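You operate a simulated robot arm through the tools that you are given. There is no shell and no other tool. Be economical: measure what you need, move in short steps, check, and stop when the job is done.

Carry out the task below with a simulated robot arm. There is one attempt and no reset: what you move stays moved.

## Task
Take the large red screw marked "46" from the top of the spare bench and put it on top of the shut box with the orange band.

Only the result counts: the job must be done as asked and must still hold three seconds after the hand-in. Knocking over, shifting, dropping, spilling or breaking anything else fails it.

## Robot
A 7-joint arm with a two-finger parallel gripper, fixed in place. Base frame: the origin is at the foot of the arm, x ahead of it, y to its left, z up; the work surface is at about z = 0. Units: m, rad, N and s.
With the tool pointing down near the work surface it reaches from about 0.24 to 0.62 m from the base axis. Its first joint turns from -1.152 to 1.152 rad. Payload 2.6 kg.
The TCP is the grasp point between the finger pads, 0.03 m short of the fingertips. In the tool frame z runs along the fingers and y along their closing line. The gripper opens to 0.094 m. The fingers are 0.028 m wide and 0.01 m thick; the gripper's body (0.05 by 0.096 m) begins 0.055 m behind the TCP.
Orientation is told as [roll, pitch, yaw] about the base's x, y, z axes, in that order, counted from this pose: with the fingers straight down and closing along the base's y, the tool's x points along the base's -x, its y along +y and its z along -z.

## Interface
- The arm moves only by the tool step_arm. Its argument "targets" is a list of rows, each an object (a shift or turn left out is 0, a gripper value left out holds the last) with "dr": the turn, a rotation vector about the tool's x, y, z in units of 5 degrees (1.0 is 5 degrees), a list of three; "travel": the shift along the tool's x, y, z in units of 40 mm (1.0 is 40 mm), a list of three; "claw": the finger opening in mm, from 0 to 94. In form: [{"dr": [ax, ay, az], "travel": [dx, dy, dz], "claw": claw}, ...]. A call has 1 to 12 rows; each row shifts and turns the commanded pose from where the row before left it, along the tool's axes as they then stand. A call with a number of a shift or a turn outside -1 to 1 is refused whole. Rows are played at 5 a second. More than 0.05 m and 0.15 rad between two rows, or a gripper value outside its range, and nothing of the call is played. Where a pose cannot be reached the arm comes as near as it can. A force on the tool above 40 N (or 10 N above the force at the start of the call, whichever is more), or a blocked arm, ends the call early, and 0.2 s more pass. Each finger travels about 0.072 m/s and halts on what it meets, pressing with about 43 N; the grip force reading is that of the motor and also rises with nothing between the fingers. The clock runs only during rows and for 0.2 s after the last one: add rows that do not move to give the fingers time. The reply holds the time, the measured pose of the TCP, the force on the tool along the base axes, the opening and the grip force, in the units named above and with some noise.
- Cameras (640 x 400 px; columns grow to the right, rows downward): "scene" is fixed at [0.0426, 0.4206, 0.567]; the picture's right is [-0.79, -0.61, 0.00], its down [-0.28, 0.36, -0.89] and it looks along [0.55, -0.70, -0.45] (base axes); focal length 318 px, centre (320, 200). "wrist" rides on the gripper at [-0.037, 0, -0.058] in the tool frame; the picture's right is [0.00, -1.00, 0.00], its down [0.97, 0.00, -0.24] and it looks along [0.24, 0.00, 0.97] (tool axes); focal length 218 px, centre (320, 200).
- camera(camera): a new picture of that camera. No time passes.
- measure_at(camera, pixels): for up to 12 pixels [column, row] of the newest picture of that camera ("zoom" is the newest enlarged one), the place [x, y, z] in the base frame of the surface seen there, good to about 0.002 m, but the place of the scene camera against the robot may be out by one fixed shift of up to 0.018 m in any direction. No time passes.
- close_up(camera, box): a new picture of the part [left, top, right, bottom] of that camera's present view, enlarged. No time passes.
- hand_in(): hands the job in; it is judged then, once.

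Go step by step. Measure first, check grasps and placings, and put right what went wrong. The budget is 60 turns and 26 pictures, counting those below and the enlarged ones. Unless the task says otherwise, let go and move clear before handing in, and close with one line.

The tools are called after "Request:" by a JSON object that holds its "api" and its "payload". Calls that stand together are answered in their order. step_arm: Moves the arm, as the interface text tells. Its arguments: {"type":"object","properties":{"targets":{"type":"array","items":{"type":"object","properties":{"dr":{"type":"array","items":{"type":"number"}},"travel":{"type":"array","items":{"type":"number"}},"claw":{"type":"number"}}}}},"required":["targets"]} The other tools are called the same way: camera (camera) takes a picture; measure_at (camera, pixels) gives the place of the surface under pixels of a picture; close_up (camera, box) takes an enlarged picture of a part of a camera's view; hand_in () hands the job in.

At the start:

```text
clock: 0.0
tool_pos: [0.3629, -0.2149, 0.3084]
tool_rot: [0.001, -0.001, -0.002]
force: [-0.4, -0.2, -0.1]
grip_width: 0.0939
finger_force: 0.0
```

scene: 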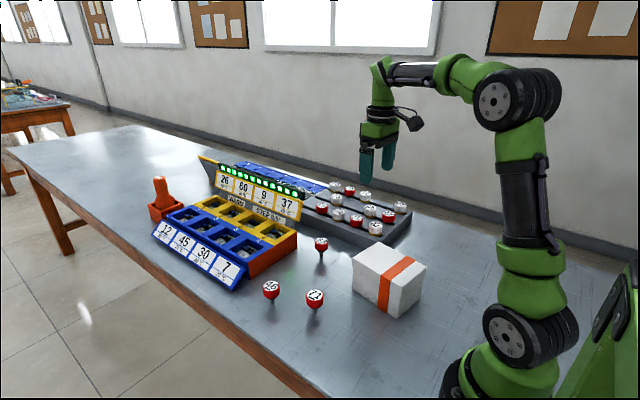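
wrist: 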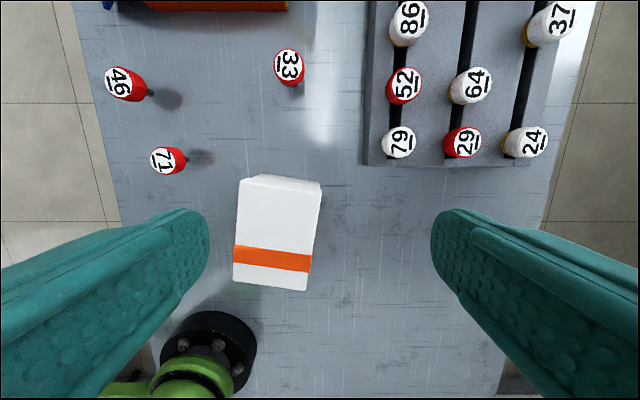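

The wrist picture shows a red screw "46" near (118,83) and the orange-banded box near (278,232). I'll take enlarged views to check the marking, and look for other "46" screws and the box.

Request:
{"api": "close_up", "payload": {"camera": "scene", "box": [240, 170, 440, 330]}}

Request:
{"api": "close_up", "payload": {"camera": "wrist", "box": [80, 40, 340, 300]}}

Request:
{"api": "measure_at", "payload": {"camera": "wrist", "pixels": [[118, 83], [132, 88], [148, 93], [170, 100], [162, 160], [289, 64], [245, 183], [318, 187], [237, 278], [304, 286], [278, 220], [200, 60]]}}

```text
2.50 times, centred on (340, 250) of scene
```

zoom: 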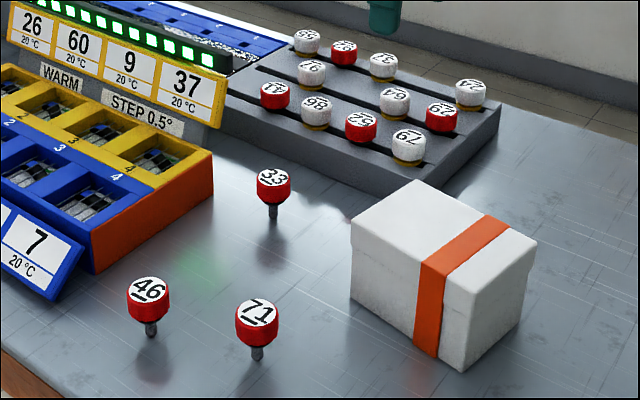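

```text
1.54 times, centred on (210, 170) of wrist
```

zoom: 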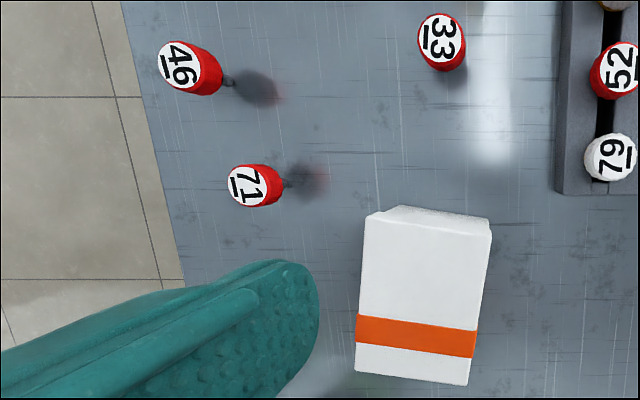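

```text
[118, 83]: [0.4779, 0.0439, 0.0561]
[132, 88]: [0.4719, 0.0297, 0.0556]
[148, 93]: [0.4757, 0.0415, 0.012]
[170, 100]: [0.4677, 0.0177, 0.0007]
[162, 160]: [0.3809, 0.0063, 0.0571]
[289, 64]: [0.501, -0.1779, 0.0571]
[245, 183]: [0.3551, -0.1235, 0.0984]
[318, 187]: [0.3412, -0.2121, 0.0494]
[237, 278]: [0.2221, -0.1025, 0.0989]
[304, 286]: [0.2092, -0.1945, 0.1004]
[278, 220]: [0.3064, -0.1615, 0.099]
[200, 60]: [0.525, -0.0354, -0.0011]
```

The loose "46" is at about (0.475, 0.037) with its top at z≈0.056, and the box top is at z≈0.099. Before choosing it, I'll check that the rack doesn't hold another red "46".

Request:
{"api": "close_up", "payload": {"camera": "scene", "box": [300, 175, 420, 250]}}

Request:
{"api": "close_up", "payload": {"camera": "scene", "box": [140, 140, 310, 300]}}

```text
5.33 times, centred on (360, 212) of scene
```

zoom: 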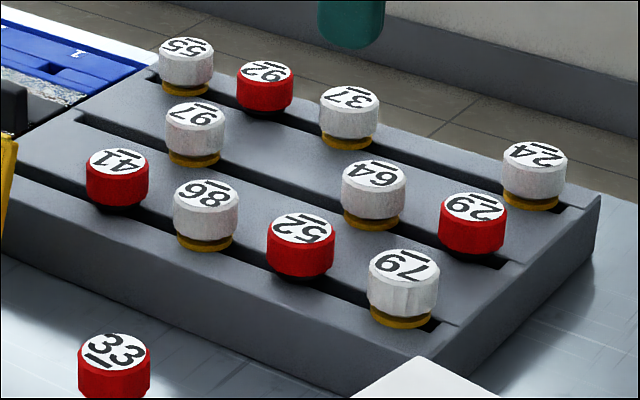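

```text
2.50 times, centred on (225, 220) of scene
```

zoom: 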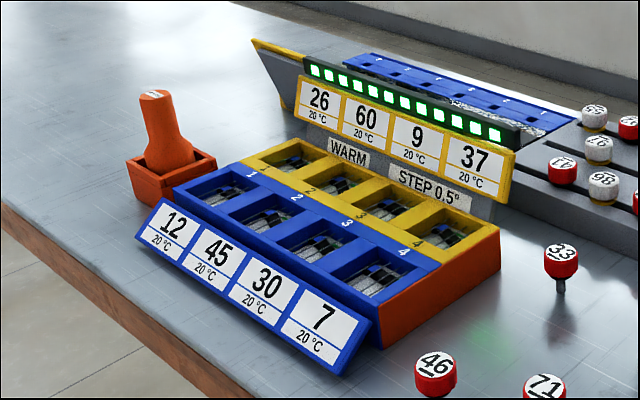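

No other "46" exists: the rack holds 24, 29, 64, 79, 52, 86, 41, 97, 37, 92 and 55. So the target is the loose screw, and I'll move above it and measure again.

Request:
{"api": "step_arm", "payload": {"targets": [{"travel": [-0.353, 0.806, 0.25], "claw": 70}, {"travel": [-0.353, 0.806, 0.25]}, {"travel": [-0.353, 0.806, 0.25]}, {"travel": [-0.353, 0.806, 0.25]}, {"travel": [-0.353, 0.806, 0.25]}, {"travel": [-0.353, 0.806, 0.25]}, {"travel": [-0.353, 0.806, 0.25]}, {"travel": [-0.353, 0.806, 0.25]}, {}, {}]}}

Request:
{"api": "camera", "payload": {"camera": "wrist"}}

```text
clock: 2.2
tool_pos: [0.4763, 0.0428, 0.2303]
tool_rot: [-0.001, 0.0, 0.0]
force: [-0.1, 0.1, 0.3]
grip_width: 0.0701
finger_force: 0.0
```

```text
19 pictures are left
```

wrist: 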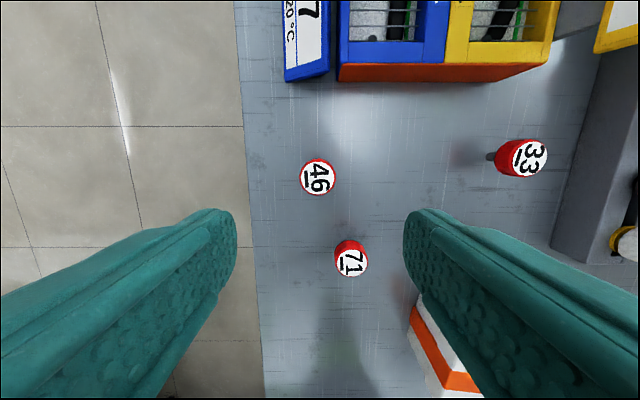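

Request:
{"api": "measure_at", "payload": {"camera": "wrist", "pixels": [[318, 177], [301, 177], [334, 177], [318, 161], [318, 192], [351, 261], [306, 80], [430, 322], [316, 157]]}}

```text
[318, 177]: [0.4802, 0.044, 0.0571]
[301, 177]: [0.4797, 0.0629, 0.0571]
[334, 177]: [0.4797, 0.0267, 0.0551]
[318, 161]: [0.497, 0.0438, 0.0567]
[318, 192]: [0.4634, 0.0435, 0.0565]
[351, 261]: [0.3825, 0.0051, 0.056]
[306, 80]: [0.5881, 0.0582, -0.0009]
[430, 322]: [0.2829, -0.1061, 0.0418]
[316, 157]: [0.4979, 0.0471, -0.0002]
```

The head of "46" is centred at (0.480, 0.0445), with radius about 0.017 and top at z≈0.057. I'll descend to TCP z≈0.045 with the fingers on either side in y, and stop there to check before closing.

Request:
{"api": "step_arm", "payload": {"targets": [{"travel": [-0.1, 0.04, 0.5]}, {"travel": [0, 0, 0.5]}, {"travel": [0, 0, 0.5]}, {"travel": [0, 0, 0.5]}, {"travel": [0, 0, 0.5]}, {"travel": [0, 0, 0.5]}, {"travel": [0, 0, 0.5]}, {"travel": [0, 0, 0.5]}, {"travel": [0, 0, 0.4]}, {"travel": [0, 0, 0.23]}, {}, {}]}}

Request:
{"api": "camera", "payload": {"camera": "wrist"}}

```text
clock: 4.8
tool_pos: [0.4807, 0.0438, 0.0444]
tool_rot: [-0.002, -0.001, 0.0]
force: [0.2, -0.7, -0.3]
grip_width: 0.0699
finger_force: 0.1
```

```text
18 pictures are left
```

wrist: 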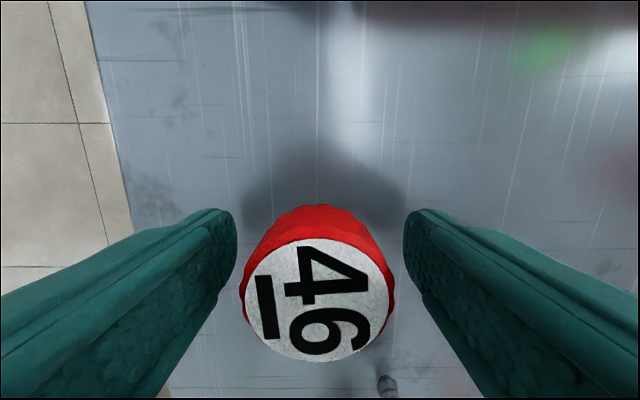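

The head sits centred between the fingers (column about 317). Closing now.

Request:
{"api": "step_arm", "payload": {"targets": [{"claw": 50}, {"claw": 30}, {"claw": 20}, {"claw": 20}, {"claw": 20}]}}

```text
clock: 6.0
tool_pos: [0.4804, 0.0445, 0.044]
tool_rot: [0.0, -0.001, 0.001]
force: [-0.6, 0.1, 0.6]
grip_width: 0.0383
finger_force: 42.9
```

The grip holds at 0.038 m with 43 N. I'll lift it straight up and check.

Request:
{"api": "step_arm", "payload": {"targets": [{"travel": [0, 0, -0.3]}, {"travel": [0, 0, -0.5]}, {"travel": [0, 0, -0.7]}, {"travel": [0, 0, -0.8]}, {"travel": [0, 0, -0.8]}, {"travel": [0, 0, -0.7]}, {"travel": [0, 0, -0.5]}, {}, {}]}}

Request:
{"api": "close_up", "payload": {"camera": "scene", "box": [220, 130, 440, 330]}}

Request:
{"api": "camera", "payload": {"camera": "wrist"}}

```text
clock: 8.0
tool_pos: [0.4807, 0.0436, 0.2172]
tool_rot: [0.0, 0.001, -0.001]
force: [-0.3, -0.3, -0.4]
grip_width: 0.0386
finger_force: 43.0
```

```text
2.00 times, centred on (330, 230) of scene
```

zoom: 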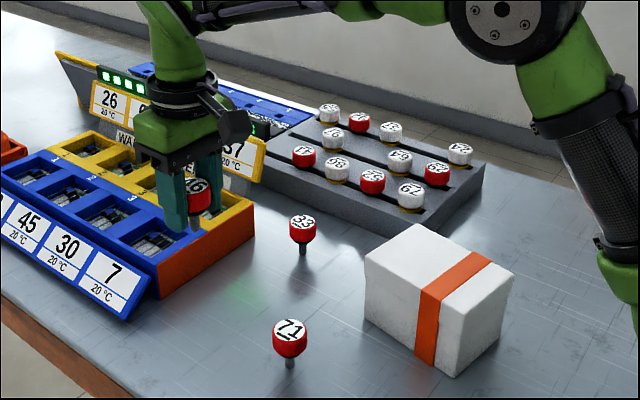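

```text
16 pictures are left
```

wrist: 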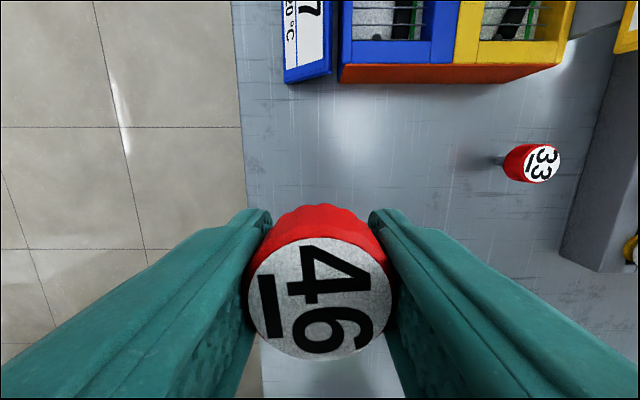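

The screw is held upright. I'll carry it at height to above the box, near (0.300, -0.160).

Request:
{"api": "step_arm", "payload": {"targets": [{"travel": [0.3, -0.35, 0]}, {"travel": [0.5, -0.56, 0]}, {"travel": [0.56, -0.65, 0]}, {"travel": [0.56, -0.65, 0]}, {"travel": [0.56, -0.65, 0]}, {"travel": [0.56, -0.65, 0]}, {"travel": [0.56, -0.65, 0]}, {"travel": [0.5, -0.56, 0]}, {"travel": [0.3, -0.35, 0]}, {"travel": [0.16, -0.02, 0]}, {}, {}]}}

Request:
{"api": "camera", "payload": {"camera": "wrist"}}

Request:
{"api": "close_up", "payload": {"camera": "scene", "box": [300, 150, 480, 330]}}

```text
clock: 10.6
tool_pos: [0.2979, -0.1606, 0.2156]
tool_rot: [0.001, 0.0, 0.0]
force: [-0.2, -0.2, -0.6]
grip_width: 0.0387
finger_force: 43.5
```

```text
15 pictures are left
```

wrist: 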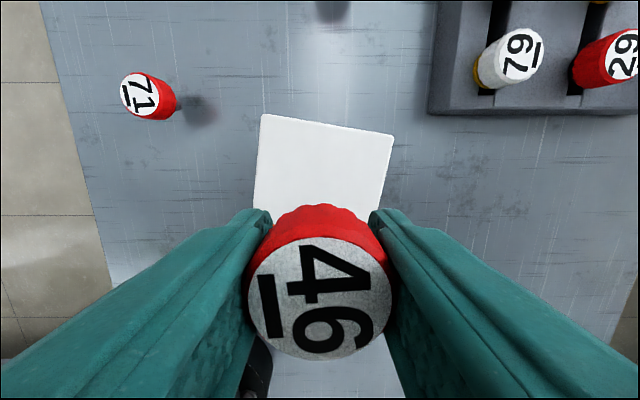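

```text
2.22 times, centred on (390, 240) of scene
```

zoom: 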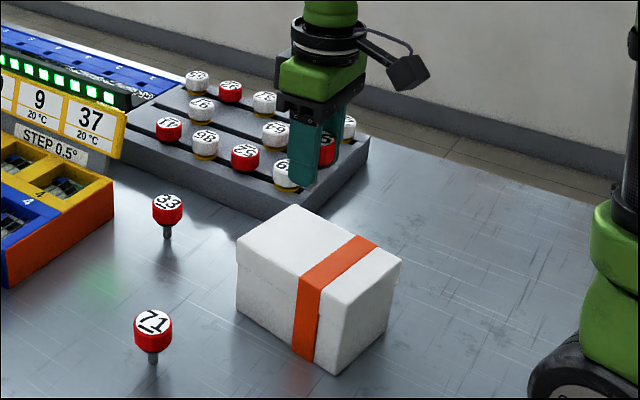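

The box's far edge shows at (263,115) to (392,135). I'll measure the box top from here to confirm its height and edges.

Request:
{"api": "measure_at", "payload": {"camera": "wrist", "pixels": [[266, 120], [388, 139], [258, 195], [375, 200], [320, 160], [290, 190], [315, 375], [350, 385]]}}

Request:
{"api": "measure_at", "payload": {"camera": "zoom", "pixels": [[295, 209], [240, 242], [395, 262], [338, 290], [270, 250], [330, 265], [335, 145]]}}

```text
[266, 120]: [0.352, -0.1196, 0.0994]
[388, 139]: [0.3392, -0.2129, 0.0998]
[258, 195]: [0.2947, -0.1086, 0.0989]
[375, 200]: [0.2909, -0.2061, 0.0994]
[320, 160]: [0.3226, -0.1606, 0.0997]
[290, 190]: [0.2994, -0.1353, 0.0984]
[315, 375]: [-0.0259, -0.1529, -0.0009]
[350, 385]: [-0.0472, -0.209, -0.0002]
```

```text
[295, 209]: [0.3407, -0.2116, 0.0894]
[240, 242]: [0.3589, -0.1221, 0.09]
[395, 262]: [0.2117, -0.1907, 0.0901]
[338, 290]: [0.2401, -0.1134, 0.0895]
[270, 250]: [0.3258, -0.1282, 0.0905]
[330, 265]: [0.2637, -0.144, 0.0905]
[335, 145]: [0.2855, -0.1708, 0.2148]
```

The box top is at z≈0.099 and the drop point is well inside its edges. The screw tip should touch at TCP z≈0.1435, so I'll descend to about 0.148 first.

Request:
{"api": "step_arm", "payload": {"targets": [{"travel": [0, 0, 0.3]}, {"travel": [0, 0, 0.4]}, {"travel": [0, 0, 0.4]}, {"travel": [0, 0, 0.3]}, {"travel": [0, 0, 0.2]}, {"travel": [0, 0, 0.1]}, {}, {}]}}

```text
clock: 12.4
tool_pos: [0.2986, -0.1584, 0.1467]
tool_rot: [-0.001, 0.002, 0.002]
force: [0.6, -0.2, -1.4]
grip_width: 0.0383
finger_force: 42.8
```

The reading is 0.1467 with no contact yet, so I'll creep down about 1 mm at a time.

Request:
{"api": "step_arm", "payload": {"targets": [{"travel": [0, 0, 0.025]}, {"travel": [0, 0, 0.025]}, {}]}}

Request:
{"api": "close_up", "payload": {"camera": "scene", "box": [340, 190, 440, 290]}}

```text
clock: 13.2
tool_pos: [0.2973, -0.159, 0.1452]
tool_rot: [-0.001, 0.002, 0.0]
force: [-0.2, -0.5, -0.6]
grip_width: 0.0384
finger_force: 42.8
```

```text
4.00 times, centred on (390, 240) of scene
```

zoom: 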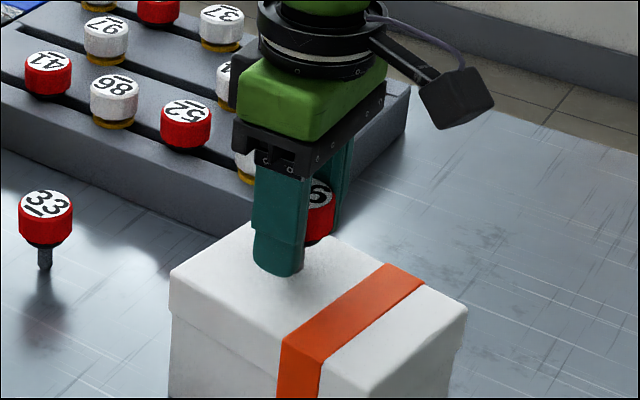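

No contact yet at 0.1452; continuing in sub-millimetre steps while I watch the force.

Request:
{"api": "step_arm", "payload": {"targets": [{"travel": [0, 0, 0.02]}, {}, {"travel": [0, 0, 0.015]}, {}]}}

```text
clock: 14.2
tool_pos: [0.2978, -0.1588, 0.1454]
tool_rot: [0.001, 0.0, 0.0]
force: [-0.5, -0.4, -0.3]
grip_width: 0.0384
finger_force: 42.6
```

The force is still nil, so I'll go down another 0.8 mm.

Request:
{"api": "step_arm", "payload": {"targets": [{"travel": [0, 0, 0.02]}, {}, {}]}}

```text
clock: 15.0
tool_pos: [0.2999, -0.1592, 0.1446]
tool_rot: [0.0, 0.001, -0.001]
force: [-2.0, 1.7, 7.7]
grip_width: 0.0384
finger_force: 43.1
```

Contact shows as 7.7 N upward. I'll ease back 0.3 mm and open the fingers gently.

Request:
{"api": "step_arm", "payload": {"targets": [{"travel": [0, 0, -0.008]}, {}, {"claw": 40}, {"claw": 42}, {"claw": 46}, {"claw": 52}, {"claw": 60}, {"claw": 70}, {}, {}]}}

Request:
{"api": "camera", "payload": {"camera": "wrist"}}

```text
clock: 17.2
tool_pos: [0.2976, -0.1608, 0.1444]
tool_rot: [0.0, 0.0, 0.0]
force: [0.9, -0.3, 0.2]
grip_width: 0.07
finger_force: 0.1
```

```text
12 pictures are left
```

wrist: 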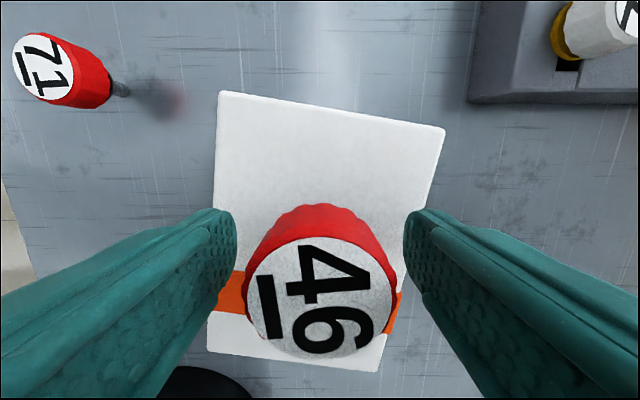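

The screw stands upright and free on the box. I'll withdraw straight up.

Request:
{"api": "step_arm", "payload": {"targets": [{"travel": [0, 0, -0.3]}, {"travel": [0, 0, -0.5]}, {"travel": [0, 0, -0.7]}, {"travel": [0, 0, -0.8]}, {"travel": [0, 0, -0.7]}, {"travel": [0, 0, -0.5]}, {}, {}, {}, {}, {}, {}]}}

Request:
{"api": "close_up", "payload": {"camera": "scene", "box": [240, 150, 460, 330]}}

Request:
{"api": "camera", "payload": {"camera": "wrist"}}

```text
clock: 19.8
tool_pos: [0.2994, -0.1597, 0.2839]
tool_rot: [0.001, 0.002, -0.001]
force: [0.1, 0.3, -0.1]
grip_width: 0.0699
finger_force: 0.2
```

```text
2.22 times, centred on (350, 240) of scene
```

zoom: 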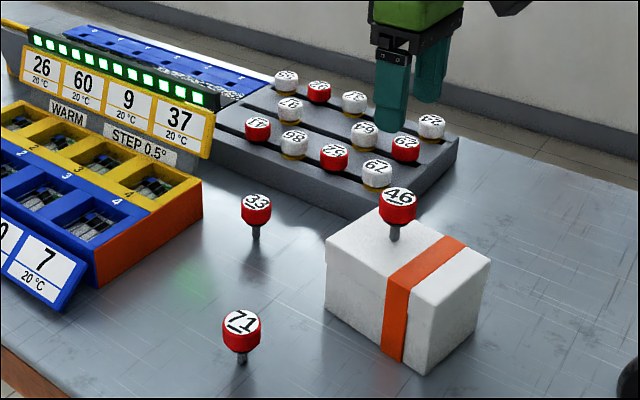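

```text
10 pictures are left
```

wrist: 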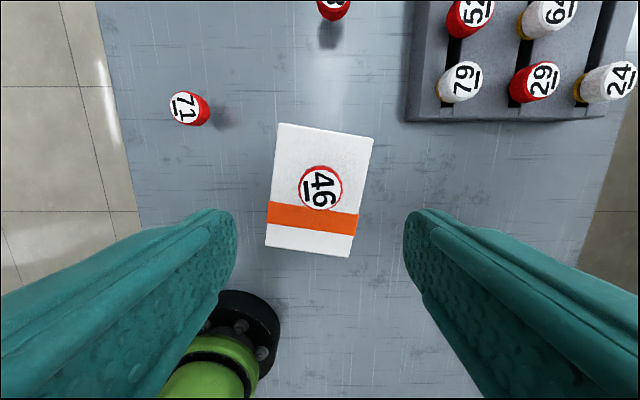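

Screw "46" stands upright on the box at (321,188), everything else is where it was, and the gripper is clear. Handing in.

Request:
{"api": "hand_in", "payload": {}}

```text
The job is handed in.
```

The red screw "46" is standing upright on top of the shut box with the orange band, nothing else was moved, and the job is handed in.
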